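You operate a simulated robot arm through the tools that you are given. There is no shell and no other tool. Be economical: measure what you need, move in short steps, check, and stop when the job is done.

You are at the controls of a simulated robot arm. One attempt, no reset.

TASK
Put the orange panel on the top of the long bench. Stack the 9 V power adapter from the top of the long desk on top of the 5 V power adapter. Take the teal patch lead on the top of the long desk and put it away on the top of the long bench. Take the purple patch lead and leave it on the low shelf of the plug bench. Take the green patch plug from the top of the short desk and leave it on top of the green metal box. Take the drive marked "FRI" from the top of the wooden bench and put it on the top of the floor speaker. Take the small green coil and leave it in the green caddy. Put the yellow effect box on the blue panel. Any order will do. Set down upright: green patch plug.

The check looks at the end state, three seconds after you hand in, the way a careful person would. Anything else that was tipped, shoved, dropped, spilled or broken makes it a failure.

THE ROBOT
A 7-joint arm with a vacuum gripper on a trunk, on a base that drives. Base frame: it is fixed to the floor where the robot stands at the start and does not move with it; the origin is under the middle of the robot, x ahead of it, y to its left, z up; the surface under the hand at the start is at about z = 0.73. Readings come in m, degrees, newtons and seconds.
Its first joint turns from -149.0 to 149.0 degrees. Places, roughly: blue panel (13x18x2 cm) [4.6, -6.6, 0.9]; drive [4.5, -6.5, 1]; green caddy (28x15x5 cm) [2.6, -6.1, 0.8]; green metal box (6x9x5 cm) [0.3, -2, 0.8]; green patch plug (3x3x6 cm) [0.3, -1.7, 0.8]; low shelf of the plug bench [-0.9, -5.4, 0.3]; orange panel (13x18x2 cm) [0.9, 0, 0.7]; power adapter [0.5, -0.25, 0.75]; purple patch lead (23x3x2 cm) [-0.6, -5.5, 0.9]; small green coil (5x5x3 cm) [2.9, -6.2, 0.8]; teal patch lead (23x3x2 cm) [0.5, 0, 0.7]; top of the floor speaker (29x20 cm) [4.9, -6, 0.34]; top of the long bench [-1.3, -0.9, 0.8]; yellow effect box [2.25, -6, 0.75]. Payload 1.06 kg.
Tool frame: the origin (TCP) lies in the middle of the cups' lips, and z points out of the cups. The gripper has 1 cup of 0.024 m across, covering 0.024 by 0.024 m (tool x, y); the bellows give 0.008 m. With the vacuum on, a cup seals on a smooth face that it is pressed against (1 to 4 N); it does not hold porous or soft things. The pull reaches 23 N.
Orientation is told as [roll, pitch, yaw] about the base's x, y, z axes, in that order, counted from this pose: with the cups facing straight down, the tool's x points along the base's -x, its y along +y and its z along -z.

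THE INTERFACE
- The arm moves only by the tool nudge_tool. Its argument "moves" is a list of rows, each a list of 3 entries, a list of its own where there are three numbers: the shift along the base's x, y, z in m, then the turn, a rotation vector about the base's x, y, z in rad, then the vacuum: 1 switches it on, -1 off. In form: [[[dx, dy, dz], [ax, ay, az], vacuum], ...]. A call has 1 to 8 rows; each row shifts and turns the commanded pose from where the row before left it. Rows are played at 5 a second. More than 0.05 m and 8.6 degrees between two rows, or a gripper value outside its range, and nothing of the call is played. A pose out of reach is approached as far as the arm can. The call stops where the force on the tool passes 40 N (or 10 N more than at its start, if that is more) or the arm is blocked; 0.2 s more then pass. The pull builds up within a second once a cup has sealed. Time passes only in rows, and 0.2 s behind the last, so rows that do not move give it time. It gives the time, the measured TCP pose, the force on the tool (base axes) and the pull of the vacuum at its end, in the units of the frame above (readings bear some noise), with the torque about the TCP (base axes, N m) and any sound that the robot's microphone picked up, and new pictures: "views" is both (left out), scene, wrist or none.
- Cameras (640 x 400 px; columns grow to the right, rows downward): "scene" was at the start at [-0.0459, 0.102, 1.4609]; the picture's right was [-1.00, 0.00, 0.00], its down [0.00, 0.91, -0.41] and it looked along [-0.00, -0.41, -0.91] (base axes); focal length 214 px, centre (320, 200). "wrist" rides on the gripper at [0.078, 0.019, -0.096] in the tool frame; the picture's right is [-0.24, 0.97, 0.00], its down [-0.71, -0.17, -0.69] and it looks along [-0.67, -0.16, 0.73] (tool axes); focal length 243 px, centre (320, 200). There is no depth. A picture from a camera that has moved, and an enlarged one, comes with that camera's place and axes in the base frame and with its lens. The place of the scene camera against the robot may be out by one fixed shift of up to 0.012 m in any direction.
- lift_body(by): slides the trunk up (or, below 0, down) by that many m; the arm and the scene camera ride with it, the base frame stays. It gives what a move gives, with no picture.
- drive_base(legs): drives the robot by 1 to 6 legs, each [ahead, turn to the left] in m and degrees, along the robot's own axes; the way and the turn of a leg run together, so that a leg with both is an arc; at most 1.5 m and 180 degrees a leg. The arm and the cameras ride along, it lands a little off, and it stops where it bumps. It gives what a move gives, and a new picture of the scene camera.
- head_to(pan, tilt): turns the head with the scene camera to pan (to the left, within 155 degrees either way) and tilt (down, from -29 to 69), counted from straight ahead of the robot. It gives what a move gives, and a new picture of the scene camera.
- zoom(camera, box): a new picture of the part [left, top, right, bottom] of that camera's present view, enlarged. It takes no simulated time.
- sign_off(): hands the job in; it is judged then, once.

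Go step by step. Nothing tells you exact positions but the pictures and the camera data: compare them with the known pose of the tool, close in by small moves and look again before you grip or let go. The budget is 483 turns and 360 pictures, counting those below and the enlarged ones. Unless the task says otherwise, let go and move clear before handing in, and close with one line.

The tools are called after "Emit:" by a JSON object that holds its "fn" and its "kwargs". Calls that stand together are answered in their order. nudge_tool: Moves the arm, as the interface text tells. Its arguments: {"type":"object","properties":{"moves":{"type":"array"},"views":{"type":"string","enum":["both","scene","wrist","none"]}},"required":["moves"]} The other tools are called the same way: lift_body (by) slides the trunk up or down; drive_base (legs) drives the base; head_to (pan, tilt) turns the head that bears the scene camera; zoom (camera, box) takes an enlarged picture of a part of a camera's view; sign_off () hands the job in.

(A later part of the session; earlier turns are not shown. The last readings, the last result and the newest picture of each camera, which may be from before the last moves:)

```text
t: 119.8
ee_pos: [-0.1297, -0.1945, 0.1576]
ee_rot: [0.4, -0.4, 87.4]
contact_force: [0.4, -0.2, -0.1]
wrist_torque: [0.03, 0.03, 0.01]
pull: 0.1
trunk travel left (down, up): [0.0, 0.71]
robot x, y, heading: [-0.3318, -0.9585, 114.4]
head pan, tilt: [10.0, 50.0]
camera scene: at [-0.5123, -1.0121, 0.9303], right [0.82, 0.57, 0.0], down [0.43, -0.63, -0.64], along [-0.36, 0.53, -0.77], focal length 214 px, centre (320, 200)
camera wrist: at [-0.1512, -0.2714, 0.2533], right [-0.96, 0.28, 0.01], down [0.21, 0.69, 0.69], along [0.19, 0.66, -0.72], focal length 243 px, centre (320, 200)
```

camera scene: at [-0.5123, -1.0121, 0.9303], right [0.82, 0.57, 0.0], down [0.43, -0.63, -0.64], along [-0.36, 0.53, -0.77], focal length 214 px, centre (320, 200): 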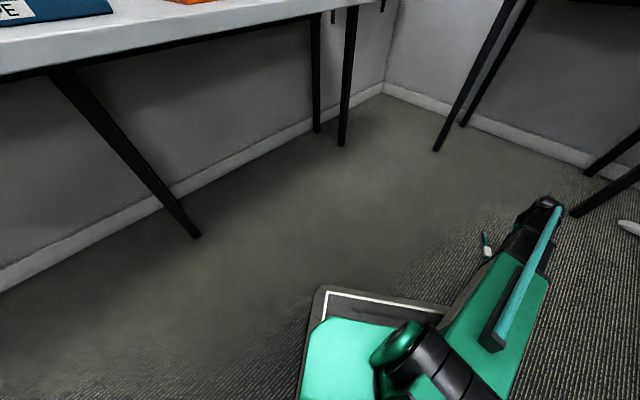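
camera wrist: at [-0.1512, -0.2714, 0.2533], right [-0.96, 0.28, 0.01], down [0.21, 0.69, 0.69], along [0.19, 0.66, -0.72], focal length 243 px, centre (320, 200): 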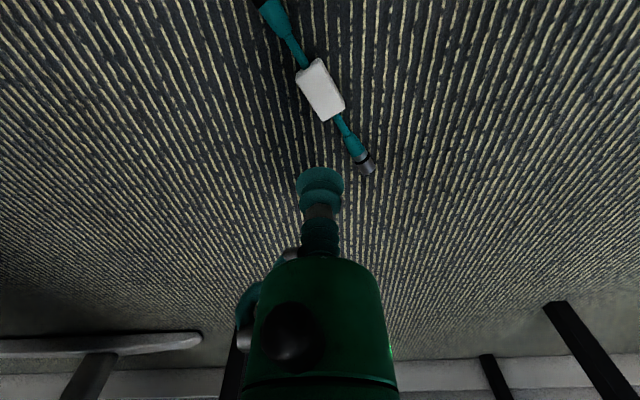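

Emit:
{"fn": "nudge_tool", "kwargs": {"moves": [[[0, 0, -0.05], [0, 0, 0], 1], [[0, 0, -0.045], [0, 0, 0], 1], [[0, 0, -0.02], [0, 0, 0], 1], [[0, 0, 0], [0, 0, 0], 1]], "views": "wrist"}}

```text
t: 120.8
ee_pos: [-0.1294, -0.1927, 0.0426]
ee_rot: [0.4, -0.5, 87.3]
contact_force: [0.4, 0.1, 0.2]
wrist_torque: [-0.02, 0.02, 0.02]
pull: 0.1
trunk travel left (down, up): [0.0, 0.71]
robot x, y, heading: [-0.3342, -0.9551, 114.4]
head pan, tilt: [10.0, 50.0]
camera wrist: at [-0.1509, -0.2708, 0.1376], right [-0.96, 0.28, 0.01], down [0.21, 0.69, 0.69], along [0.19, 0.66, -0.72], focal length 243 px, centre (320, 200)
```

wrist: 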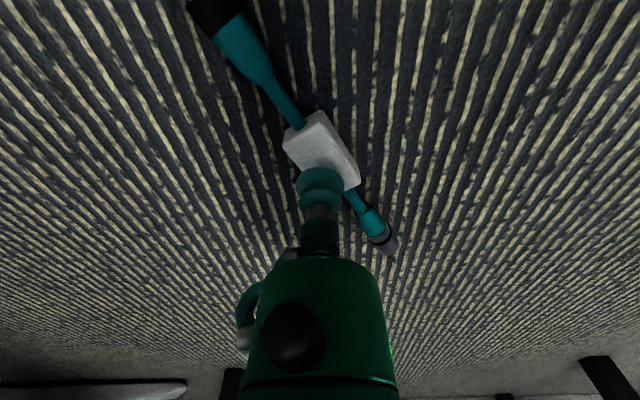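

Emit:
{"fn": "nudge_tool", "kwargs": {"moves": [[[0, -0.003, -0.014], [0, 0, 0], 1], [[0, 0, -0.006], [0, 0, 0], 1], [[0, 0, -0.004], [0, 0, 0], 1], [[0, 0, 0], [0, 0, 0], 1]], "views": "wrist"}}

```text
t: 121.8
ee_pos: [-0.1291, -0.1965, 0.0201]
ee_rot: [0.6, -0.4, 87.3]
contact_force: [-1.3, -2.2, 8.6]
wrist_torque: [-0.1, -0.04, 0.02]
pull: 23.0
trunk travel left (down, up): [0.0, 0.71]
robot x, y, heading: [-0.3308, -0.9558, 114.3]
head pan, tilt: [10.0, 50.0]
camera wrist: at [-0.1515, -0.2741, 0.1147], right [-0.96, 0.28, 0.01], down [0.21, 0.69, 0.69], along [0.19, 0.66, -0.72], focal length 243 px, centre (320, 200)
```

wrist: 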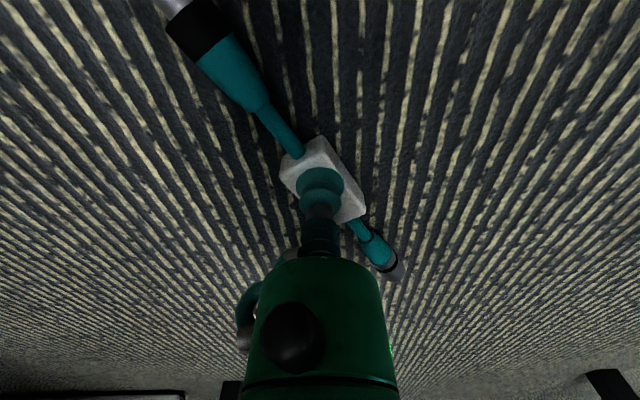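

Sealed. Lifting arm, then trunk.

Emit:
{"fn": "nudge_tool", "kwargs": {"moves": [[[0, 0, 0.03], [0, 0, 0], 1], [[0, 0, 0.04], [0, 0, 0], 1], [[0, 0, 0.05], [0, 0, 0], 1], [[0, 0, 0.05], [0, 0, 0], 1], [[0, 0, 0.05], [0, 0, 0], 1], [[0, 0, 0.05], [0, 0, 0], 1], [[0, 0, 0.05], [0, 0, 0], 1], [[0, 0, 0.05], [0, 0, 0], 1]], "views": "none"}}

Emit:
{"fn": "lift_body", "kwargs": {"by": 0.4}}

Emit:
{"fn": "lift_body", "kwargs": {"by": 0.2}}

```text
t: 123.6
ee_pos: [-0.1292, -0.1961, 0.3911]
ee_rot: [0.5, -0.4, 87.3]
contact_force: [-0.1, 0.2, -0.7]
wrist_torque: [0.0, 0.0, 0.0]
pull: 23.3
trunk travel left (down, up): [0.0, 0.71]
robot x, y, heading: [-0.334, -0.9571, 114.5]
head pan, tilt: [10.0, 50.0]
```

```text
t: 127.5
ee_pos: [-0.1285, -0.1948, 0.7887]
ee_rot: [0.4, -0.4, 87.2]
contact_force: [-0.2, -0.9, -1.1]
wrist_torque: [0.02, 0.0, 0.03]
pull: 22.5
trunk travel left (down, up): [-0.4, 0.31]
robot x, y, heading: [-0.328, -0.9552, 114.5]
head pan, tilt: [10.0, 50.0]
```

```text
t: 129.6
ee_pos: [-0.1278, -0.1959, 0.9897]
ee_rot: [0.5, -0.4, 87.2]
contact_force: [-0.1, 0.0, -0.6]
wrist_torque: [-0.01, -0.01, 0.01]
pull: 23.3
trunk travel left (down, up): [-0.6, 0.11]
robot x, y, heading: [-0.3326, -0.9567, 114.4]
head pan, tilt: [10.0, 50.0]
```

Emit:
{"fn": "nudge_tool", "kwargs": {"moves": [[[-0.03, 0, 0], [0, 0, 0.04], 1], [[-0.046, 0, 0], [0, 0, 0.05], 1], [[-0.046, 0, 0], [0, 0, 0.05], 1], [[-0.046, 0, 0], [0, 0, 0.05], 1], [[-0.046, 0, 0], [0, 0, 0.05], 1], [[-0.046, 0, 0], [0, 0, 0.05], 1], [[-0.046, -0.005, 0], [0, 0, 0.05], 1], [[-0.046, -0.01, 0], [0, 0, 0.05], 1]], "views": "none"}}

Emit:
{"fn": "nudge_tool", "kwargs": {"moves": [[[-0.043, -0.02, 0], [0, 0, 0.05], 1], [[-0.043, -0.021, 0], [0, 0, 0.05], 1], [[-0.043, -0.022, 0], [0, 0, 0.05], 1], [[-0.043, -0.023, 0], [0, 0, 0.05], 1], [[-0.043, -0.023, 0], [0, 0, 0.05], 1], [[-0.043, -0.023, 0], [0, 0, 0.05], 1], [[-0.043, -0.024, 0], [0, 0, 0.05], 1], [[-0.04, -0.028, 0], [0, 0, 0.05], 1]], "views": "wrist"}}

```text
t: 131.4
ee_pos: [-0.4807, -0.2091, 0.9898]
ee_rot: [0.5, -0.4, 109.7]
contact_force: [0.0, -0.1, 0.5]
wrist_torque: [0.0, -0.03, 0.0]
pull: 23.0
trunk travel left (down, up): [-0.6, 0.11]
robot x, y, heading: [-0.3332, -0.9557, 114.4]
head pan, tilt: [10.0, 50.0]
```

```text
t: 133.2
ee_pos: [-0.822, -0.3948, 0.9892]
ee_rot: [0.4, -0.4, 132.5]
contact_force: [0.5, -0.1, -1.0]
wrist_torque: [0.0, -0.03, 0.01]
pull: 23.0
trunk travel left (down, up): [-0.6, 0.11]
robot x, y, heading: [-0.3303, -0.9522, 114.7]
head pan, tilt: [10.0, 50.0]
camera wrist: at [-0.7823, -0.4651, 1.0838], right [-0.88, -0.48, 0.01], down [-0.34, 0.64, 0.69], along [-0.34, 0.6, -0.72], focal length 243 px, centre (320, 200)
```

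wrist: 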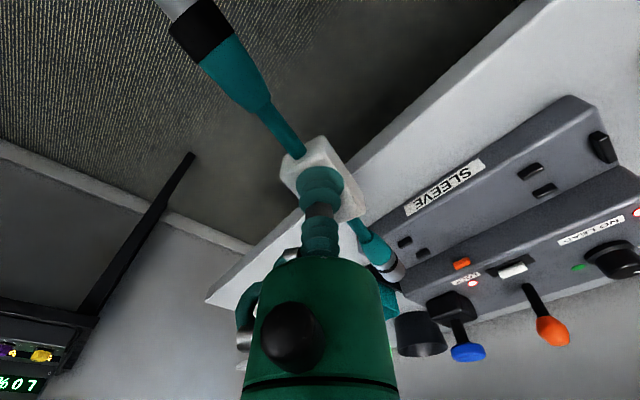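

Emit:
{"fn": "nudge_tool", "kwargs": {"moves": [[[-0.028, -0.038, 0], [0, 0, 0.06], 1], [[-0.028, -0.038, 0], [0, 0, 0.06], 1], [[-0.028, -0.038, 0], [0, 0, 0.06], 1], [[-0.028, -0.038, 0], [0, 0, 0.06], 1], [[-0.028, -0.038, 0], [0, 0, 0.06], 1], [[-0.028, -0.038, 0], [0, 0, 0.06], 1], [[-0.028, -0.038, 0], [0, 0, 0.06], 1], [[-0.028, -0.038, 0], [0, 0, 0.06], 1]], "views": "none"}}

Emit:
{"fn": "nudge_tool", "kwargs": {"moves": [[[-0.028, -0.03, 0], [0, 0, 0.04], 1], [[-0.026, -0.026, 0], [0, 0, 0], 1], [[0, 0, -0.02], [0, 0, 0], 1]], "views": "wrist"}}

```text
t: 135.0
ee_pos: [-1.048, -0.6991, 0.9915]
ee_rot: [0.4, -0.5, 160.0]
contact_force: [-0.3, -0.4, -1.9]
wrist_torque: [-0.01, -0.01, -0.01]
pull: 22.6
trunk travel left (down, up): [-0.6, 0.11]
robot x, y, heading: [-0.3286, -0.9533, 114.7]
head pan, tilt: [10.0, 50.0]
```

```text
t: 135.8
ee_pos: [-1.1003, -0.7564, 0.9695]
ee_rot: [0.5, -0.4, 162.3]
contact_force: [-0.1, 0.0, -0.7]
wrist_torque: [-0.02, 0.01, -0.03]
pull: 23.4
trunk travel left (down, up): [-0.6, 0.11]
robot x, y, heading: [-0.3335, -0.9578, 114.5]
head pan, tilt: [10.0, 50.0]
camera wrist: at [-1.031, -0.7976, 1.0648], right [-0.52, -0.85, 0.01], down [-0.62, 0.38, 0.69], along [-0.59, 0.35, -0.73], focal length 243 px, centre (320, 200)
```

wrist: 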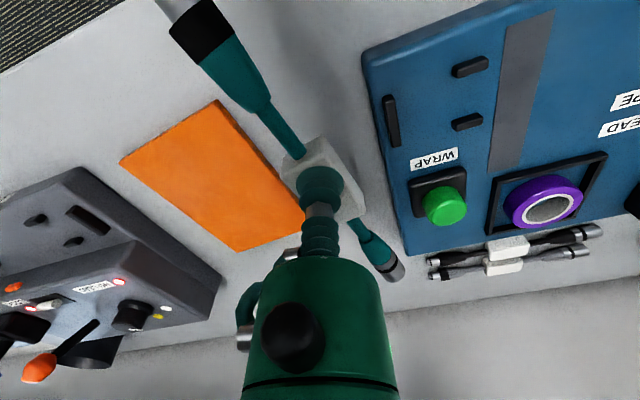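

Emit:
{"fn": "nudge_tool", "kwargs": {"moves": [[[0, 0, -0.04], [0, 0, 0], 1], [[0, 0, -0.04], [0, 0, 0], 1], [[0, 0, -0.015], [0, 0, 0], 1]], "views": "wrist"}}

```text
t: 136.6
ee_pos: [-1.1002, -0.7558, 0.8743]
ee_rot: [0.5, -0.4, 162.4]
contact_force: [-0.4, 0.3, -0.2]
wrist_torque: [0.01, -0.04, 0.0]
pull: 23.1
trunk travel left (down, up): [-0.6, 0.11]
robot x, y, heading: [-0.3316, -0.9598, 114.4]
head pan, tilt: [10.0, 50.0]
camera wrist: at [-1.0304, -0.7964, 0.9698], right [-0.52, -0.85, 0.01], down [-0.62, 0.38, 0.69], along [-0.59, 0.35, -0.73], focal length 243 px, centre (320, 200)
```

wrist: 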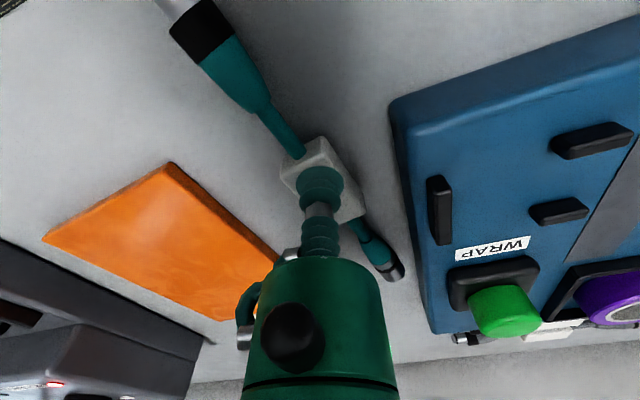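

Emit:
{"fn": "nudge_tool", "kwargs": {"moves": [[[-0.03, 0, -0.005], [0, 0, 0], 1], [[0, 0, -0.005], [0, 0, 0], 1], [[0, 0, -0.003], [0, 0, 0], 1], [[0, 0, -0.003], [0, 0, 0], 1], [[0, 0, 0], [0, 0, 0], 1]], "views": "none"}}

```text
t: 137.8
ee_pos: [-1.1298, -0.7556, 0.8609]
ee_rot: [0.4, -0.6, 162.4]
contact_force: [-12.5, 0.1, 34.4]
wrist_torque: [0.07, -0.26, -0.01]
pull: 23.0
trunk travel left (down, up): [-0.6, 0.11]
robot x, y, heading: [-0.3334, -0.9525, 114.6]
head pan, tilt: [10.0, 50.0]
```

Contact. Releasing.

Emit:
{"fn": "nudge_tool", "kwargs": {"moves": [[[0, 0, 0.003], [0, 0, 0], -1], [[0, 0, 0.0], [0, 0, 0], -1], [[0, 0, 0.0], [0, 0, 0], -1], [[0, 0, 0.002], [0, 0, 0], -1], [[0, 0, 0.02], [0, 0, 0], -1], [[0, 0, 0.05], [0, 0, 0], -1], [[0, 0, 0.05], [0, 0, 0], -1], [[0, 0, 0.03], [0, 0, 0], -1]], "views": "wrist"}}

```text
t: 139.6
ee_pos: [-1.1282, -0.754, 1.0147]
ee_rot: [0.5, -0.3, 162.4]
contact_force: [0.2, -0.6, 0.2]
wrist_torque: [0.03, 0.05, -0.02]
pull: 0.1
trunk travel left (down, up): [-0.6, 0.11]
robot x, y, heading: [-0.3329, -0.9564, 114.4]
head pan, tilt: [10.0, 50.0]
camera wrist: at [-1.0594, -0.7952, 1.1103], right [-0.52, -0.85, 0.01], down [-0.62, 0.38, 0.69], along [-0.59, 0.35, -0.72], focal length 243 px, centre (320, 200)
```

wrist: 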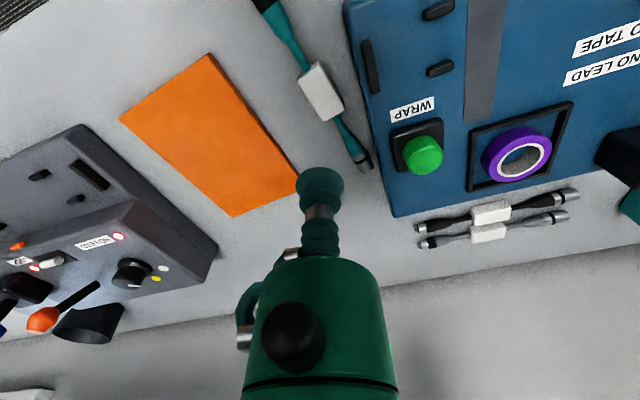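

Teal lead is in place. Next the green plug on the short desk: retract, turn and drive down the corridor.

Emit:
{"fn": "nudge_tool", "kwargs": {"moves": [[[0.03, 0, 0.03], [0, 0, 0], -1], [[0.03, -0.01, 0.03], [0, 0, 0], -1], [[0.02, 0, 0.02], [0, 0, 0], -1]], "views": "none"}}

Emit:
{"fn": "drive_base", "kwargs": {"legs": [[0, 140], [0.6, 0]]}}

```text
t: 140.4
ee_pos: [-1.0499, -0.7649, 1.092]
ee_rot: [0.5, -0.5, 162.3]
contact_force: [0.8, -0.2, 0.8]
wrist_torque: [-0.02, 0.01, 0.0]
pull: 0.1
trunk travel left (down, up): [-0.6, 0.11]
robot x, y, heading: [-0.3347, -0.9573, 114.5]
head pan, tilt: [10.0, 50.0]
```

```text
t: 149.6
ee_pos: [-0.1013, -2.1494, 1.0916]
ee_rot: [0.5, -0.4, -59.6]
contact_force: [-0.1, 0.4, 0.0]
wrist_torque: [0.01, -0.02, 0.0]
pull: 0.1
trunk travel left (down, up): [-0.6, 0.11]
robot x, y, heading: [-0.5077, -1.5316, -107.5]
head pan, tilt: [10.0, 50.0]
camera scene: at [-0.3425, -1.6214, 1.5302], right [-0.99, 0.13, 0.0], down [0.1, 0.76, -0.64], along [-0.08, -0.64, -0.77], focal length 214 px, centre (320, 200)
```

scene: 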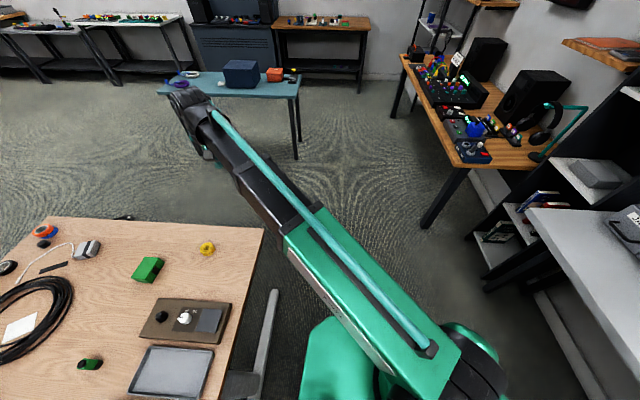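

Emit:
{"fn": "zoom", "kwargs": {"camera": "scene", "box": [40, 220, 280, 400]}}

Emit:
{"fn": "drive_base", "kwargs": {"legs": [[0, 50]]}}

```text
2.22 times, centred on (160, 310) of scene
camera zoom: at [-0.3425, -1.6214, 1.5302], right [-0.99, 0.13, 0.0], down [0.1, 0.76, -0.64], along [-0.08, -0.64, -0.77], focal length 477 px, centre (676, -44)
```

zoom: 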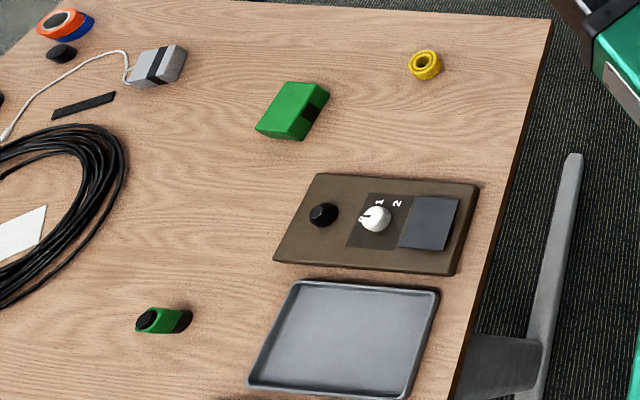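

```text
t: 152.2
ee_pos: [0.2299, -1.6132, 1.0931]
ee_rot: [0.4, -0.4, -9.4]
contact_force: [0.0, 0.0, 0.2]
wrist_torque: [-0.02, -0.01, 0.0]
pull: 0.0
trunk travel left (down, up): [-0.6, 0.11]
robot x, y, heading: [-0.506, -1.5273, -57.2]
head pan, tilt: [10.0, 50.0]
camera scene: at [-0.3377, -1.4633, 1.5302], right [-0.73, -0.68, 0.0], down [-0.52, 0.56, -0.64], along [0.44, -0.47, -0.77], focal length 214 px, centre (320, 200)
```

scene: 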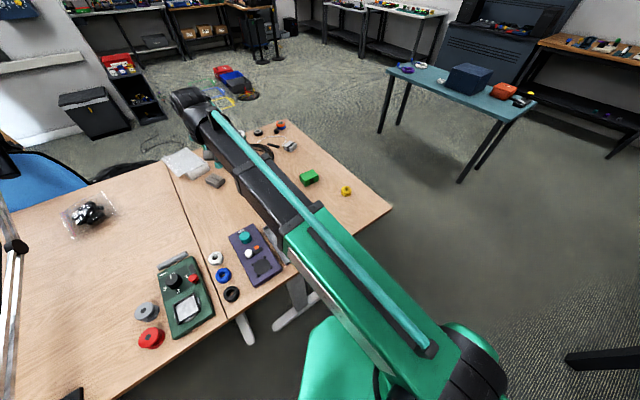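

The plug stands upright near (0.30, -1.74); the green box is near (0.23, -2.0). Moving over the plug.

Emit:
{"fn": "nudge_tool", "kwargs": {"moves": [[[0.024, -0.043, 0], [0, 0, 0], -1], [[0.024, -0.043, 0], [0, 0, 0], -1], [[0.022, -0.043, 0], [0, 0, 0], -1], [[0, 0, -0.05], [0, 0, 0], -1], [[0, 0, -0.05], [0, 0, 0], -1], [[0, 0, -0.03], [0, 0, 0], -1]], "views": "wrist"}}

```text
t: 153.6
ee_pos: [0.2997, -1.744, 0.9633]
ee_rot: [0.6, -0.5, -9.3]
contact_force: [-0.7, -0.5, 0.2]
wrist_torque: [0.02, -0.02, -0.02]
pull: 0.1
trunk travel left (down, up): [-0.6, 0.11]
robot x, y, heading: [-0.5094, -1.5296, -57.2]
head pan, tilt: [10.0, 50.0]
camera wrist: at [0.2253, -1.7134, 1.0577], right [0.39, 0.92, 0.01], down [0.66, -0.29, 0.69], along [0.64, -0.26, -0.72], focal length 243 px, centre (320, 200)
```

wrist: 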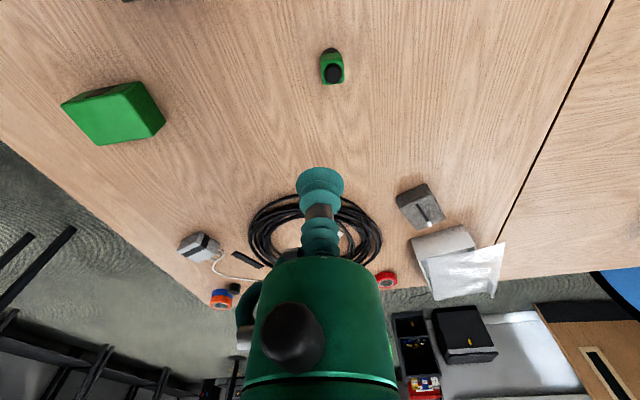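

Emit:
{"fn": "nudge_tool", "kwargs": {"moves": [[[0.001, 0.016, -0.04], [0, 0, 0], -1], [[0, 0, -0.04], [0, 0, 0], -1], [[0, 0, 0], [0, 0, 0], -1]], "views": "none"}}

Emit:
{"fn": "zoom", "kwargs": {"camera": "wrist", "box": [240, 20, 400, 120]}}

```text
t: 154.4
ee_pos: [0.3033, -1.7301, 0.8818]
ee_rot: [0.5, -0.5, -9.5]
contact_force: [-0.4, 0.5, -0.1]
wrist_torque: [0.01, -0.01, 0.01]
pull: 0.1
trunk travel left (down, up): [-0.6, 0.11]
robot x, y, heading: [-0.5107, -1.5314, -57.0]
head pan, tilt: [10.0, 50.0]
```

```text
4.00 times, centred on (320, 70) of wrist
camera zoom: at [0.2279, -1.6985, 0.9777], right [0.39, 0.92, 0.01], down [0.66, -0.29, 0.69], along [0.64, -0.26, -0.72], focal length 970 px, centre (320, 720)
```

zoom: 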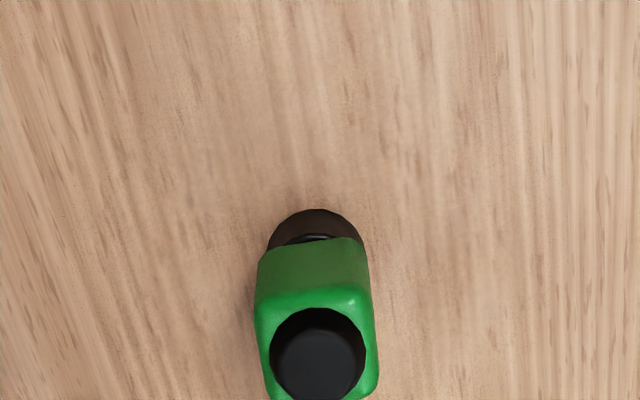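

The knob on top is about 17–20 mm across, so a top seal is uncertain; I'll try gently.

Emit:
{"fn": "nudge_tool", "kwargs": {"moves": [[[0.001, 0.002, -0.04], [-0.008, 0.008, 0], 1], [[0, 0, -0.025], [0, 0, 0], 1], [[0, 0, 0], [0, 0, 0], 1]], "views": "wrist"}}

```text
t: 155.2
ee_pos: [0.3038, -1.7255, 0.8176]
ee_rot: [0.0, 0.0, -9.5]
contact_force: [0.8, 0.6, -0.6]
wrist_torque: [0.0, -0.01, 0.0]
pull: 0.2
trunk travel left (down, up): [-0.6, 0.11]
robot x, y, heading: [-0.5085, -1.5264, -57.0]
head pan, tilt: [10.0, 50.0]
camera wrist: at [0.2298, -1.6942, 0.9135], right [0.39, 0.92, 0.0], down [0.67, -0.28, 0.69], along [0.63, -0.27, -0.73], focal length 243 px, centre (320, 200)
```

wrist: 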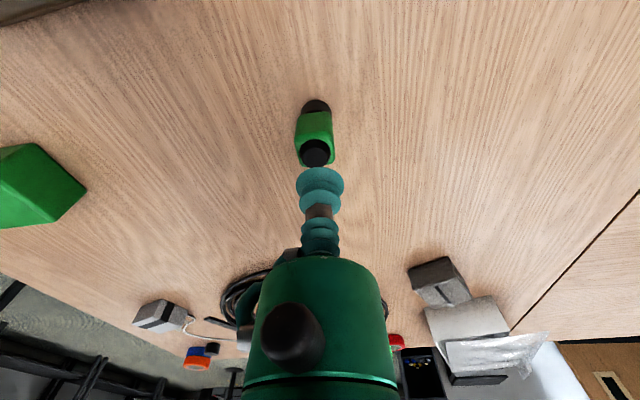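

Emit:
{"fn": "nudge_tool", "kwargs": {"moves": [[[0, -0.002, -0.018], [0, 0, 0], 1], [[0, 0, -0.006], [0, 0, 0], 1], [[0, 0, -0.003], [0, 0, 0], 1], [[0, 0, 0], [0, 0, 0], 1]], "views": "wrist"}}

```text
t: 156.2
ee_pos: [0.3035, -1.7262, 0.7905]
ee_rot: [0.0, 0.0, -9.4]
contact_force: [-0.2, -0.7, -0.6]
wrist_torque: [0.02, 0.01, -0.04]
pull: 22.7
trunk travel left (down, up): [-0.6, 0.11]
robot x, y, heading: [-0.5097, -1.5269, -57.2]
head pan, tilt: [10.0, 50.0]
camera wrist: at [0.2289, -1.6946, 0.8859], right [0.39, 0.92, 0.0], down [0.67, -0.28, 0.69], along [0.63, -0.27, -0.73], focal length 243 px, centre (320, 200)
```

wrist: 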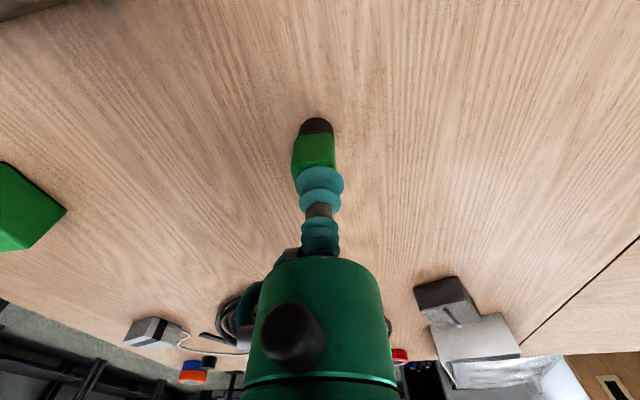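

Sealed. Lifting and moving toward the green box.

Emit:
{"fn": "nudge_tool", "kwargs": {"moves": [[[0, 0, 0.03], [0, 0, 0], 1], [[0, 0, 0.05], [0, 0, 0], 1], [[0, 0, 0.05], [0, 0, 0], 1], [[0, 0, 0.03], [0, 0, 0], 1], [[-0.012, -0.045, 0], [0, 0, 0], 1], [[-0.012, -0.045, 0], [0, 0, 0], 1], [[-0.012, -0.045, 0], [0, 0, 0], 1], [[-0.012, -0.045, 0], [0, 0, 0], 1]], "views": "wrist"}}

```text
t: 158.0
ee_pos: [0.2545, -1.9069, 0.9492]
ee_rot: [-0.2, 0.0, -9.5]
contact_force: [0.3, 0.8, -0.4]
wrist_torque: [0.0, 0.01, -0.04]
pull: 22.7
trunk travel left (down, up): [-0.6, 0.11]
robot x, y, heading: [-0.5061, -1.5287, -57.3]
head pan, tilt: [10.0, 50.0]
camera wrist: at [0.1808, -1.8753, 1.0452], right [0.39, 0.92, 0.0], down [0.67, -0.28, 0.69], along [0.63, -0.27, -0.73], focal length 243 px, centre (320, 200)
```

wrist: 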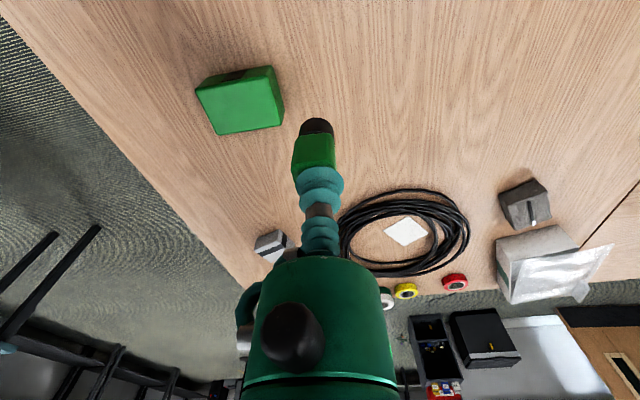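

Emit:
{"fn": "nudge_tool", "kwargs": {"moves": [[[-0.004, -0.045, 0], [0, 0, 0], 1], [[-0.004, -0.044, 0], [0, 0, 0], 1], [[0, 0, -0.04], [0, 0, 0], 1], [[0, 0, -0.02], [0, 0, 0], 1]], "views": "both"}}

```text
t: 159.0
ee_pos: [0.2462, -1.9959, 0.8897]
ee_rot: [-0.1, -0.1, -9.4]
contact_force: [-0.5, -0.6, -1.1]
wrist_torque: [-0.01, -0.01, 0.0]
pull: 23.0
trunk travel left (down, up): [-0.6, 0.11]
robot x, y, heading: [-0.5069, -1.5258, -56.9]
head pan, tilt: [10.0, 50.0]
camera scene: at [-0.3375, -1.4635, 1.5302], right [-0.73, -0.68, 0.0], down [-0.52, 0.56, -0.64], along [0.44, -0.47, -0.77], focal length 214 px, centre (320, 200)
camera wrist: at [0.1718, -1.964, 0.9855], right [0.39, 0.92, 0.0], down [0.67, -0.28, 0.69], along [0.63, -0.27, -0.73], focal length 243 px, centre (320, 200)
```

scene: 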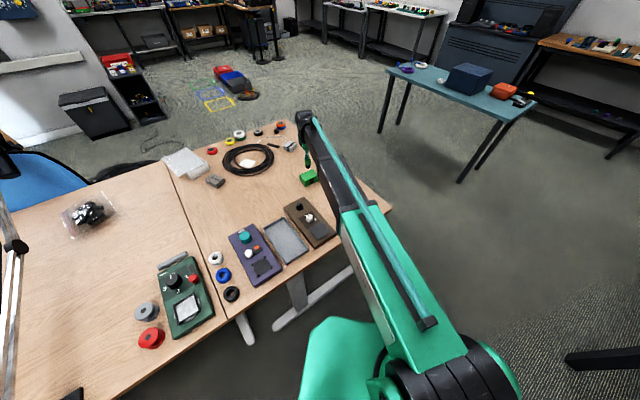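
wrist: 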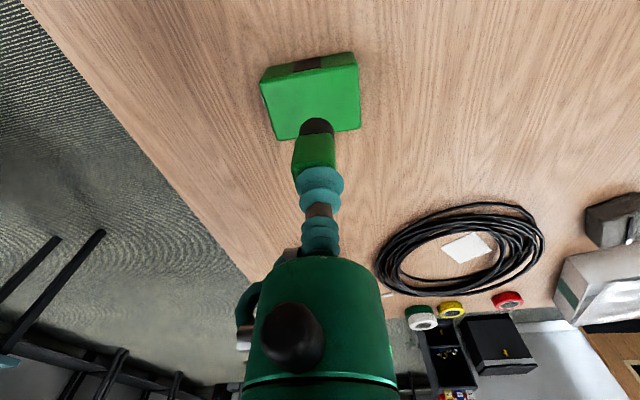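

Emit:
{"fn": "nudge_tool", "kwargs": {"moves": [[[-0.002, -0.006, -0.02], [0, 0, 0], 1], [[0, 0, -0.015], [0, 0, 0], 1], [[0, 0, -0.005], [0, 0, 0], 1], [[0, 0, 0], [0, 0, 0], 1]], "views": "wrist"}}

```text
t: 160.0
ee_pos: [0.2426, -2.0021, 0.8499]
ee_rot: [-0.1, -0.1, -9.4]
contact_force: [-0.1, 0.5, -0.5]
wrist_torque: [-0.01, 0.01, 0.01]
pull: 23.0
trunk travel left (down, up): [-0.6, 0.11]
robot x, y, heading: [-0.5084, -1.5251, -57.4]
head pan, tilt: [10.0, 50.0]
camera wrist: at [0.169, -1.9701, 0.9454], right [0.39, 0.92, 0.0], down [0.67, -0.28, 0.69], along [0.63, -0.27, -0.73], focal length 243 px, centre (320, 200)
```

wrist: 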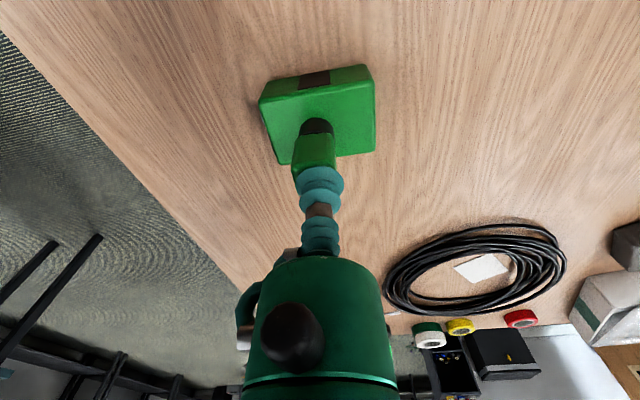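

Emit:
{"fn": "nudge_tool", "kwargs": {"moves": [[[0, 0, -0.004], [0, 0, 0], 1], [[0, 0, -0.003], [0, 0, 0], 1], [[0, 0, -0.003], [0, 0, 0], 1], [[0, 0, 0], [0, 0, 0], 1]], "views": "none"}}

```text
t: 161.0
ee_pos: [0.2446, -2.0012, 0.8406]
ee_rot: [-0.1, 0.1, -9.4]
contact_force: [-0.4, 0.6, -0.3]
wrist_torque: [-0.04, -0.03, -0.02]
pull: 23.3
trunk travel left (down, up): [-0.6, 0.11]
robot x, y, heading: [-0.5069, -1.5269, -57.2]
head pan, tilt: [10.0, 50.0]
```

Emit:
{"fn": "nudge_tool", "kwargs": {"moves": [[[0, 0, -0.003], [0, 0, 0], 1], [[0, 0, -0.002], [0, 0, 0], 1], [[0, 0, 0], [0, 0, 0], 1]], "views": "wrist"}}

```text
t: 161.8
ee_pos: [0.2464, -2.0029, 0.8359]
ee_rot: [-0.2, -0.1, -9.4]
contact_force: [0.4, 0.0, -1.0]
wrist_torque: [0.01, 0.0, -0.02]
pull: 22.8
trunk travel left (down, up): [-0.6, 0.11]
robot x, y, heading: [-0.5062, -1.5265, -57.2]
head pan, tilt: [10.0, 50.0]
camera wrist: at [0.1707, -1.9699, 0.9313], right [0.39, 0.92, 0.0], down [0.67, -0.28, 0.69], along [0.63, -0.27, -0.73], focal length 243 px, centre (320, 200)
```

wrist: 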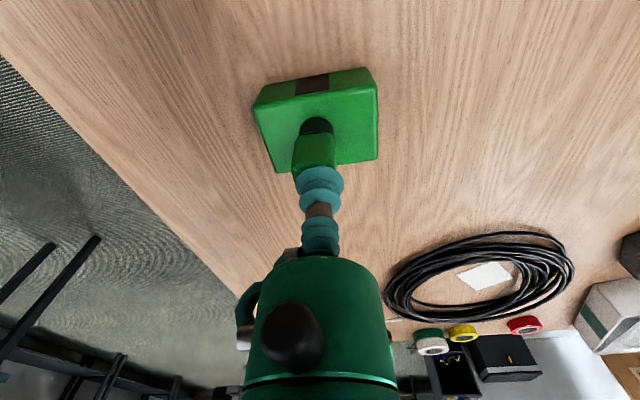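

Emit:
{"fn": "nudge_tool", "kwargs": {"moves": [[[0, 0, -0.003], [0, 0, 0], 1], [[0, 0, -0.002], [0, 0, 0], 1], [[0, 0, -0.002], [0, 0, 0], 1], [[0, 0, 0], [0, 0, 0], 1]], "views": "none"}}

```text
t: 162.8
ee_pos: [0.2449, -2.0007, 0.8301]
ee_rot: [0.0, -0.2, -9.4]
contact_force: [3.0, -0.7, 17.3]
wrist_torque: [-0.09, -0.07, -0.02]
pull: 22.8
trunk travel left (down, up): [-0.6, 0.11]
robot x, y, heading: [-0.5119, -1.5267, -57.1]
head pan, tilt: [10.0, 50.0]
```

Contact. Release and rise straight up.

Emit:
{"fn": "nudge_tool", "kwargs": {"moves": [[[0, 0, 0.003], [0, 0, 0], -1], [[0, 0, 0.0], [0, 0, 0], -1], [[0, 0, 0.0], [0, 0, 0], -1], [[0, 0, 0.0], [0, 0, 0], -1], [[0, 0, 0.008], [0, 0, 0], -1], [[0, 0, 0.03], [0, 0, 0], -1], [[0, 0, 0.05], [0, 0, 0], -1], [[0, 0, 0.05], [0, 0, 0], -1]], "views": "wrist"}}

```text
t: 164.6
ee_pos: [0.2452, -2.0015, 0.9663]
ee_rot: [-0.1, 0.0, -9.4]
contact_force: [-0.6, -0.4, -1.0]
wrist_torque: [0.0, -0.02, 0.0]
pull: 0.1
trunk travel left (down, up): [-0.6, 0.11]
robot x, y, heading: [-0.5072, -1.5306, -57.2]
head pan, tilt: [10.0, 50.0]
camera wrist: at [0.1702, -1.97, 1.0622], right [0.39, 0.92, 0.0], down [0.67, -0.28, 0.69], along [0.63, -0.27, -0.73], focal length 243 px, centre (320, 200)
```

wrist: 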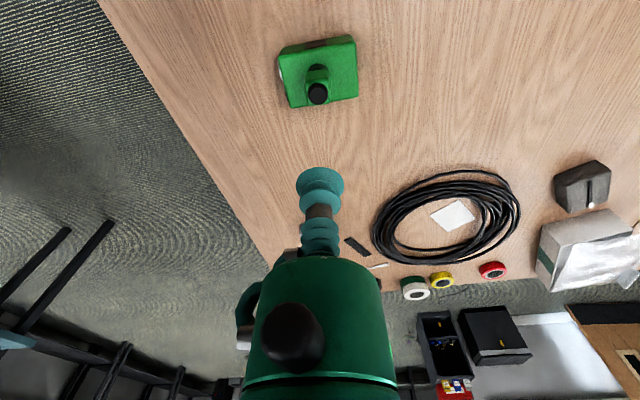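

Plug is upright on the box. Now off to the plug bench; retract the arm first.

Emit:
{"fn": "nudge_tool", "kwargs": {"moves": [[[0, 0, 0.04], [0, 0, 0], -1], [[-0.03, 0.005, 0.035], [0, 0, 0], -1], [[-0.035, 0.005, 0.03], [0, 0, 0], -1], [[-0.03, -0.03, 0.02], [0, 0, -0.06], -1], [[-0.035, -0.03, 0], [0, 0, -0.06], -1], [[-0.035, -0.03, 0], [0, 0, -0.06], -1], [[-0.035, -0.03, 0], [0, 0, -0.06], -1]], "views": "none"}}

```text
t: 166.2
ee_pos: [0.0425, -2.1142, 1.0943]
ee_rot: [-0.2, -0.1, -23.2]
contact_force: [-0.1, -0.8, 0.8]
wrist_torque: [-0.01, 0.02, -0.01]
pull: 0.0
trunk travel left (down, up): [-0.6, 0.11]
robot x, y, heading: [-0.5058, -1.5259, -56.9]
head pan, tilt: [10.0, 50.0]
```

Emit:
{"fn": "head_to", "kwargs": {"pan": 0, "tilt": 30}}

Emit:
{"fn": "drive_base", "kwargs": {"legs": [[0, -42], [1.3, 0]]}}

```text
t: 167.0
ee_pos: [0.0439, -2.1144, 1.0936]
ee_rot: [-0.1, 0.0, -23.2]
contact_force: [-0.5, 0.3, -0.2]
wrist_torque: [-0.02, 0.0, 0.01]
pull: 0.1
trunk travel left (down, up): [-0.6, 0.11]
robot x, y, heading: [-0.5046, -1.5276, -57.3]
head pan, tilt: [0.0, 30.0]
camera scene: at [-0.341, -1.483, 1.5597], right [-0.84, -0.54, 0.0], down [-0.27, 0.42, -0.87], along [0.47, -0.73, -0.5], focal length 214 px, centre (320, 200)
```

scene: 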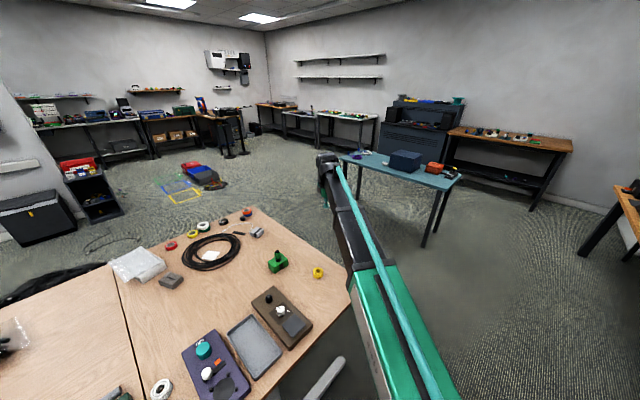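

```text
t: 175.5
ee_pos: [-0.7446, -3.5996, 1.0943]
ee_rot: [-0.1, 0.1, -66.7]
contact_force: [1.3, -0.1, -0.8]
wrist_torque: [-0.03, 0.01, -0.02]
pull: 0.0
trunk travel left (down, up): [-0.6, 0.11]
robot x, y, heading: [-0.739, -2.7949, -100.2]
head pan, tilt: [0.0, 30.0]
camera scene: at [-0.5829, -2.8811, 1.5597], right [-0.98, 0.18, 0.0], down [0.09, 0.49, -0.87], along [-0.16, -0.85, -0.5], focal length 214 px, centre (320, 200)
```

scene: 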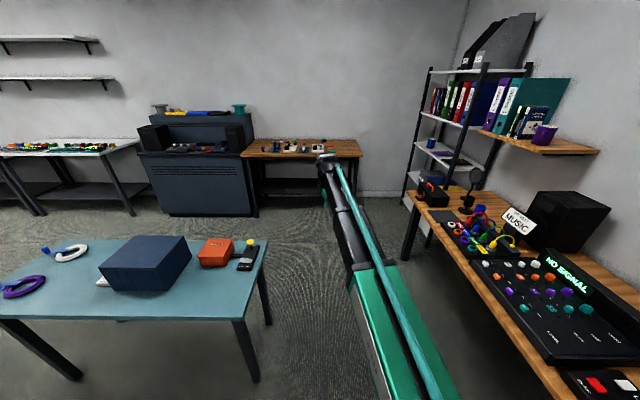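

Emit:
{"fn": "zoom", "kwargs": {"camera": "scene", "box": [220, 120, 400, 232]}}

Emit:
{"fn": "drive_base", "kwargs": {"legs": [[0.9, 2]]}}

```text
3.56 times, centred on (310, 176) of scene
camera zoom: at [-0.5829, -2.8811, 1.5597], right [-0.98, 0.18, 0.0], down [0.09, 0.49, -0.87], along [-0.16, -0.85, -0.5], focal length 763 px, centre (356, 285)
```

zoom: 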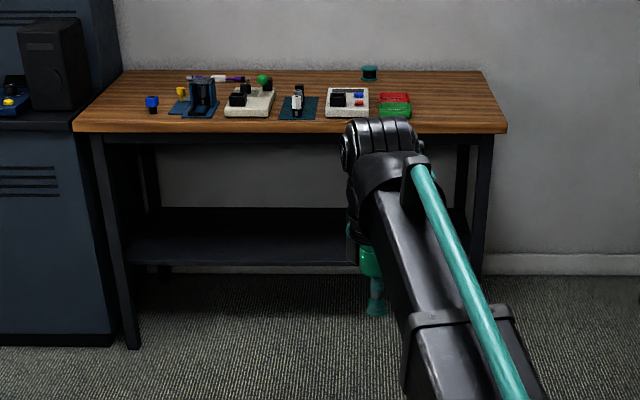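

```text
t: 180.3
ee_pos: [-0.8629, -4.4975, 1.0934]
ee_rot: [-0.1, 0.0, -64.4]
contact_force: [-1.0, 0.5, 0.2]
wrist_torque: [0.0, -0.02, -0.02]
pull: 0.2
trunk travel left (down, up): [-0.6, 0.11]
robot x, y, heading: [-0.8935, -3.6943, -98.3]
head pan, tilt: [0.0, 30.0]
camera scene: at [-0.7308, -3.7717, 1.5597], right [-0.99, 0.15, 0.0], down [0.07, 0.49, -0.87], along [-0.13, -0.86, -0.5], focal length 214 px, centre (320, 200)
```

scene: 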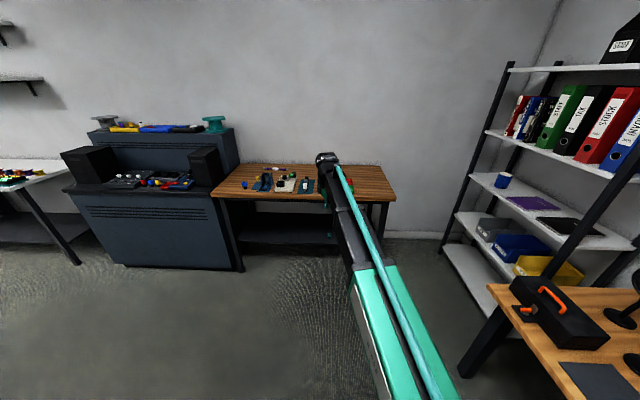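

The purple lead is at the back of the plug bench, near (-0.6, -5.5). I'll swing the arm right a bit so it stays clear of the cabinet, then drive up.

Emit:
{"fn": "nudge_tool", "kwargs": {"moves": [[[-0.045, 0, 0], [0, 0, -0.06], -1], [[-0.045, 0.005, 0], [0, 0, -0.06], -1], [[-0.045, 0.008, 0], [0, 0, -0.06], -1], [[-0.045, 0.01, 0], [0, 0, -0.06], -1], [[-0.045, 0.015, 0], [0, 0, -0.06], -1], [[-0.045, 0.015, 0], [0, 0, -0.06], -1]], "views": "none"}}

```text
t: 181.7
ee_pos: [-1.1338, -4.4428, 1.0929]
ee_rot: [-0.1, -0.1, -85.1]
contact_force: [-0.5, 0.2, 0.1]
wrist_torque: [0.0, 0.0, 0.03]
pull: 0.0
trunk travel left (down, up): [-0.6, 0.11]
robot x, y, heading: [-0.8926, -3.6921, -98.5]
head pan, tilt: [0.0, 30.0]
```

Emit:
{"fn": "drive_base", "kwargs": {"legs": [[0, 23], [0.8, 0]]}}

```text
t: 187.2
ee_pos: [-0.6026, -5.2421, 1.0922]
ee_rot: [-0.1, 0.1, -61.4]
contact_force: [0.6, 0.9, -1.0]
wrist_torque: [0.0, 0.01, -0.01]
pull: 0.1
trunk travel left (down, up): [-0.6, 0.11]
robot x, y, heading: [-0.6844, -4.4578, -74.5]
head pan, tilt: [0.0, 30.0]
camera scene: at [-0.5074, -4.4669, 1.5597], right [-0.96, -0.26, 0.0], down [-0.13, 0.48, -0.87], along [0.23, -0.84, -0.5], focal length 214 px, centre (320, 200)
```

scene: 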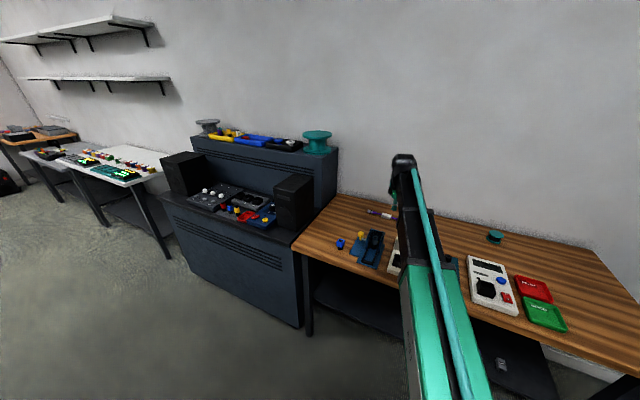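

Emit:
{"fn": "drive_base", "kwargs": {"legs": [[0.13, 0]]}}

Emit:
{"fn": "nudge_tool", "kwargs": {"moves": [[[0, 0, -0.03], [0, 0, 0], -1]], "views": "wrist"}}

```text
t: 188.5
ee_pos: [-0.5686, -5.3719, 1.0926]
ee_rot: [-0.1, -0.1, -61.4]
contact_force: [0.4, -0.3, -0.6]
wrist_torque: [0.01, 0.02, 0.0]
pull: 0.0
trunk travel left (down, up): [-0.6, 0.11]
robot x, y, heading: [-0.6497, -4.5916, -74.9]
head pan, tilt: [0.0, 30.0]
camera scene: at [-0.4724, -4.5959, 1.5597], right [-0.96, -0.26, 0.0], down [-0.13, 0.48, -0.87], along [0.23, -0.84, -0.5], focal length 214 px, centre (320, 200)
```

scene: 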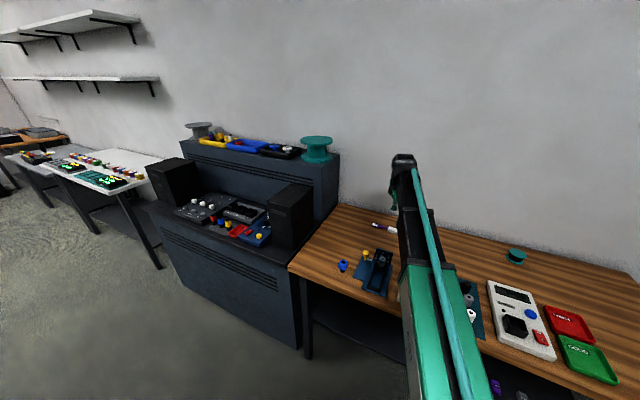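

```text
t: 188.9
ee_pos: [-0.5672, -5.3698, 1.0638]
ee_rot: [-0.1, 0.1, -61.4]
contact_force: [0.3, -0.5, -0.2]
wrist_torque: [0.02, 0.04, 0.0]
pull: 0.1
trunk travel left (down, up): [-0.6, 0.11]
robot x, y, heading: [-0.6499, -4.5858, -74.9]
head pan, tilt: [0.0, 30.0]
camera wrist: at [-0.5887, -5.2922, 1.1586], right [0.97, 0.26, 0.0], down [0.19, -0.7, 0.69], along [0.18, -0.66, -0.73], focal length 243 px, centre (320, 200)
```

wrist: 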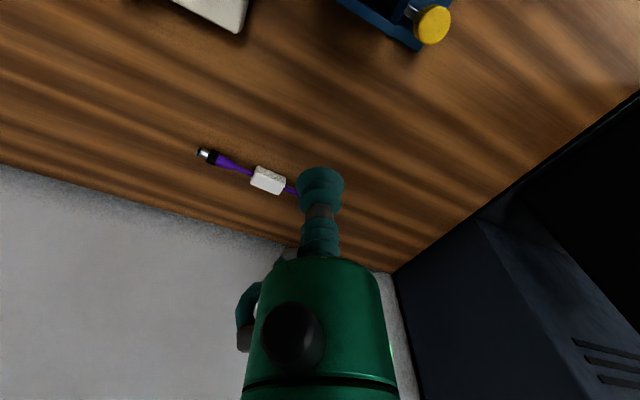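

Emit:
{"fn": "nudge_tool", "kwargs": {"moves": [[[-0.012, -0.045, 0], [0, 0, 0], -1], [[-0.012, -0.045, 0], [0, 0, 0], -1], [[-0.011, -0.04, 0], [0, 0, 0], -1], [[0, 0, -0.045], [0, 0, 0], -1]], "views": "wrist"}}

```text
t: 189.9
ee_pos: [-0.6039, -5.5013, 1.0198]
ee_rot: [-0.1, -0.1, -61.5]
contact_force: [0.1, -0.1, -0.3]
wrist_torque: [0.03, -0.03, -0.01]
pull: 0.2
trunk travel left (down, up): [-0.6, 0.11]
robot x, y, heading: [-0.6486, -4.5877, -74.9]
head pan, tilt: [0.0, 30.0]
camera wrist: at [-0.6245, -5.4233, 1.1149], right [0.97, 0.26, 0.0], down [0.19, -0.7, 0.69], along [0.18, -0.66, -0.73], focal length 243 px, centre (320, 200)
```

wrist: 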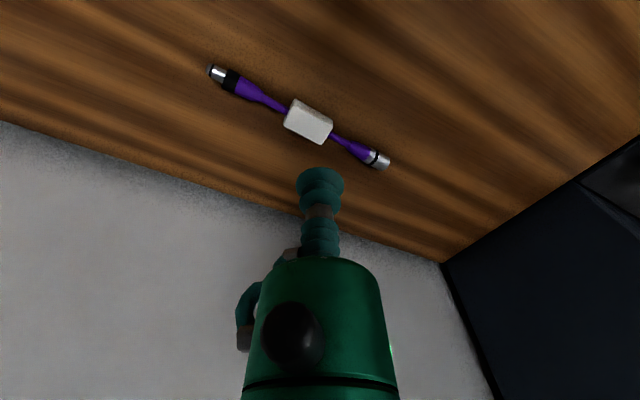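

Emit:
{"fn": "nudge_tool", "kwargs": {"moves": [[[-0.001, -0.037, -0.03], [0, 0, 0], 1], [[0, 0, -0.05], [0, 0, 0], 1], [[0, 0, -0.03], [0, 0, 0], 1], [[0, 0, 0], [0, 0, 0], 1]], "views": "wrist"}}

```text
t: 190.9
ee_pos: [-0.6035, -5.5389, 0.9095]
ee_rot: [-0.1, -0.1, -61.3]
contact_force: [0.8, 0.4, 0.3]
wrist_torque: [0.01, 0.01, 0.02]
pull: 0.0
trunk travel left (down, up): [-0.6, 0.11]
robot x, y, heading: [-0.6489, -4.5883, -74.9]
head pan, tilt: [0.0, 30.0]
camera wrist: at [-0.6246, -5.4608, 1.0044], right [0.97, 0.26, 0.0], down [0.19, -0.7, 0.69], along [0.18, -0.66, -0.73], focal length 243 px, centre (320, 200)
```

wrist: 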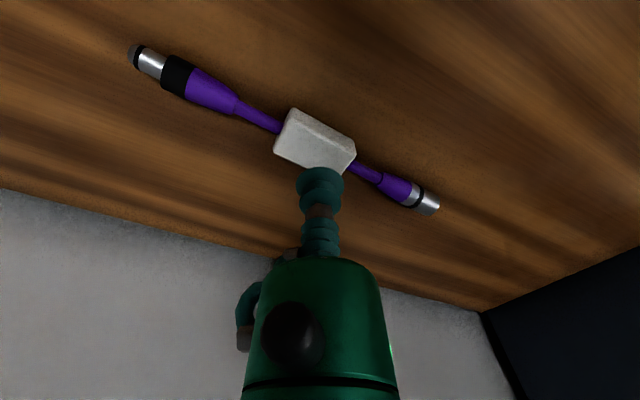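

Emit:
{"fn": "nudge_tool", "kwargs": {"moves": [[[-0.003, 0, -0.025], [0, 0, 0], 1], [[0, 0, -0.01], [0, 0, 0], 1], [[0, 0, -0.004], [0, 0, 0], 1], [[0, 0, 0], [0, 0, 0], 1]], "views": "wrist"}}

```text
t: 191.9
ee_pos: [-0.6076, -5.5392, 0.8694]
ee_rot: [-0.1, -0.1, -61.4]
contact_force: [-0.2, -0.8, 1.1]
wrist_torque: [0.0, -0.02, -0.01]
pull: 0.0
trunk travel left (down, up): [-0.6, 0.11]
robot x, y, heading: [-0.6482, -4.5867, -75.0]
head pan, tilt: [0.0, 30.0]
camera wrist: at [-0.6285, -5.4602, 0.9641], right [0.97, 0.26, 0.0], down [0.19, -0.7, 0.69], along [0.18, -0.66, -0.73], focal length 243 px, centre (320, 200)
```

wrist: 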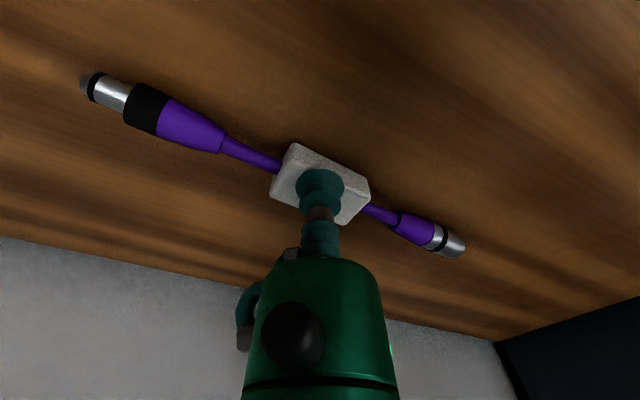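

Emit:
{"fn": "nudge_tool", "kwargs": {"moves": [[[0, 0, -0.003], [0, 0, 0], 1], [[0, 0, -0.003], [0, 0, 0], 1], [[0, 0, 0], [0, 0, 0], 1]], "views": "none"}}

```text
t: 192.7
ee_pos: [-0.6068, -5.537, 0.8635]
ee_rot: [-0.1, -0.1, -61.5]
contact_force: [-0.9, -1.6, 4.7]
wrist_torque: [0.04, -0.03, -0.01]
pull: 0.0
trunk travel left (down, up): [-0.6, 0.11]
robot x, y, heading: [-0.6483, -4.5878, -74.8]
head pan, tilt: [0.0, 30.0]
```

Emit:
{"fn": "nudge_tool", "kwargs": {"moves": [[[0, 0, -0.001], [0, 0, 0], 1], [[0, 0, 0], [0, 0, 0], 1], [[0, 0, 0], [0, 0, 0], 1], [[0, 0, 0], [0, 0, 0], 1]], "views": "wrist"}}

```text
t: 193.7
ee_pos: [-0.6078, -5.5375, 0.8644]
ee_rot: [-0.1, -0.1, -61.5]
contact_force: [-1.4, -0.5, 6.3]
wrist_torque: [0.03, -0.01, 0.0]
pull: 0.1
trunk travel left (down, up): [-0.6, 0.11]
robot x, y, heading: [-0.6459, -4.5862, -74.7]
head pan, tilt: [0.0, 30.0]
camera wrist: at [-0.6281, -5.4593, 0.958], right [0.97, 0.26, 0.0], down [0.19, -0.7, 0.69], along [0.18, -0.66, -0.73], focal length 243 px, centre (320, 200)
```

wrist: 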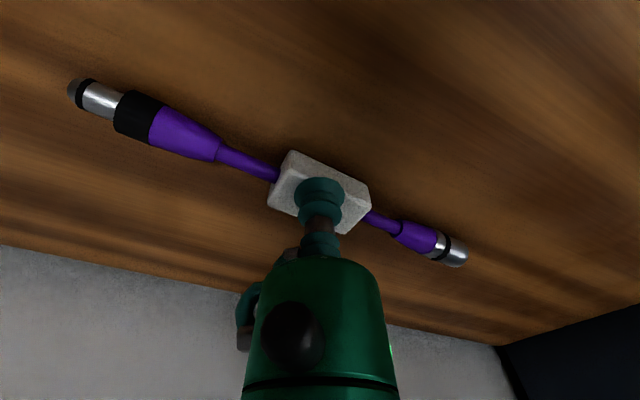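

Emit:
{"fn": "nudge_tool", "kwargs": {"moves": [[[0, 0, -0.003], [0, 0, 0], 1], [[0, 0, -0.001], [0, 0, 0], 1], [[0, 0, 0], [0, 0, 0], 1], [[0, 0, 0], [0, 0, 0], 1]], "views": "none"}}

```text
t: 194.7
ee_pos: [-0.6075, -5.5364, 0.861]
ee_rot: [-0.3, -0.2, -61.4]
contact_force: [0.3, -4.6, 26.7]
wrist_torque: [0.05, 0.01, 0.06]
pull: 0.0
trunk travel left (down, up): [-0.6, 0.11]
robot x, y, heading: [-0.65, -4.5899, -74.9]
head pan, tilt: [0.0, 30.0]
```

No seal; the cup probably overlaps an edge. I'll rise a little and look closely.

Emit:
{"fn": "nudge_tool", "kwargs": {"moves": [[[0, 0, 0.015], [0, 0, 0], 1], [[0, 0, 0.01], [0, 0, 0], 1], [[0, 0, 0], [0, 0, 0], 1]], "views": "none"}}

Emit:
{"fn": "zoom", "kwargs": {"camera": "wrist", "box": [240, 110, 400, 230]}}

```text
t: 195.5
ee_pos: [-0.6076, -5.5375, 0.884]
ee_rot: [-0.1, 0.0, -61.4]
contact_force: [-0.2, -0.2, -1.0]
wrist_torque: [-0.02, 0.0, 0.04]
pull: 0.0
trunk travel left (down, up): [-0.6, 0.11]
robot x, y, heading: [-0.6465, -4.5864, -74.7]
head pan, tilt: [0.0, 30.0]
```

```text
3.33 times, centred on (320, 170) of wrist
camera zoom: at [-0.6275, -5.4596, 0.9788], right [0.97, 0.26, 0.0], down [0.19, -0.7, 0.69], along [0.18, -0.66, -0.73], focal length 809 px, centre (320, 300)
```

zoom: 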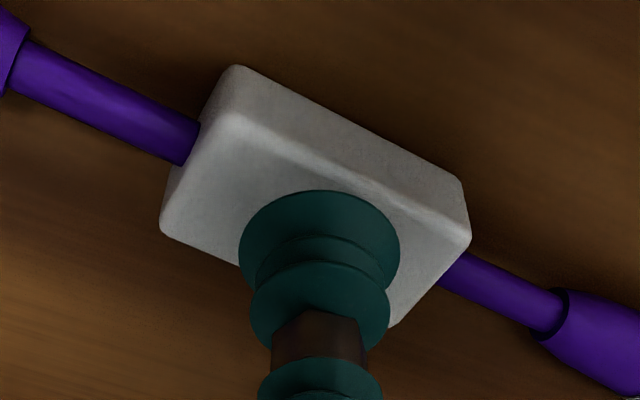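

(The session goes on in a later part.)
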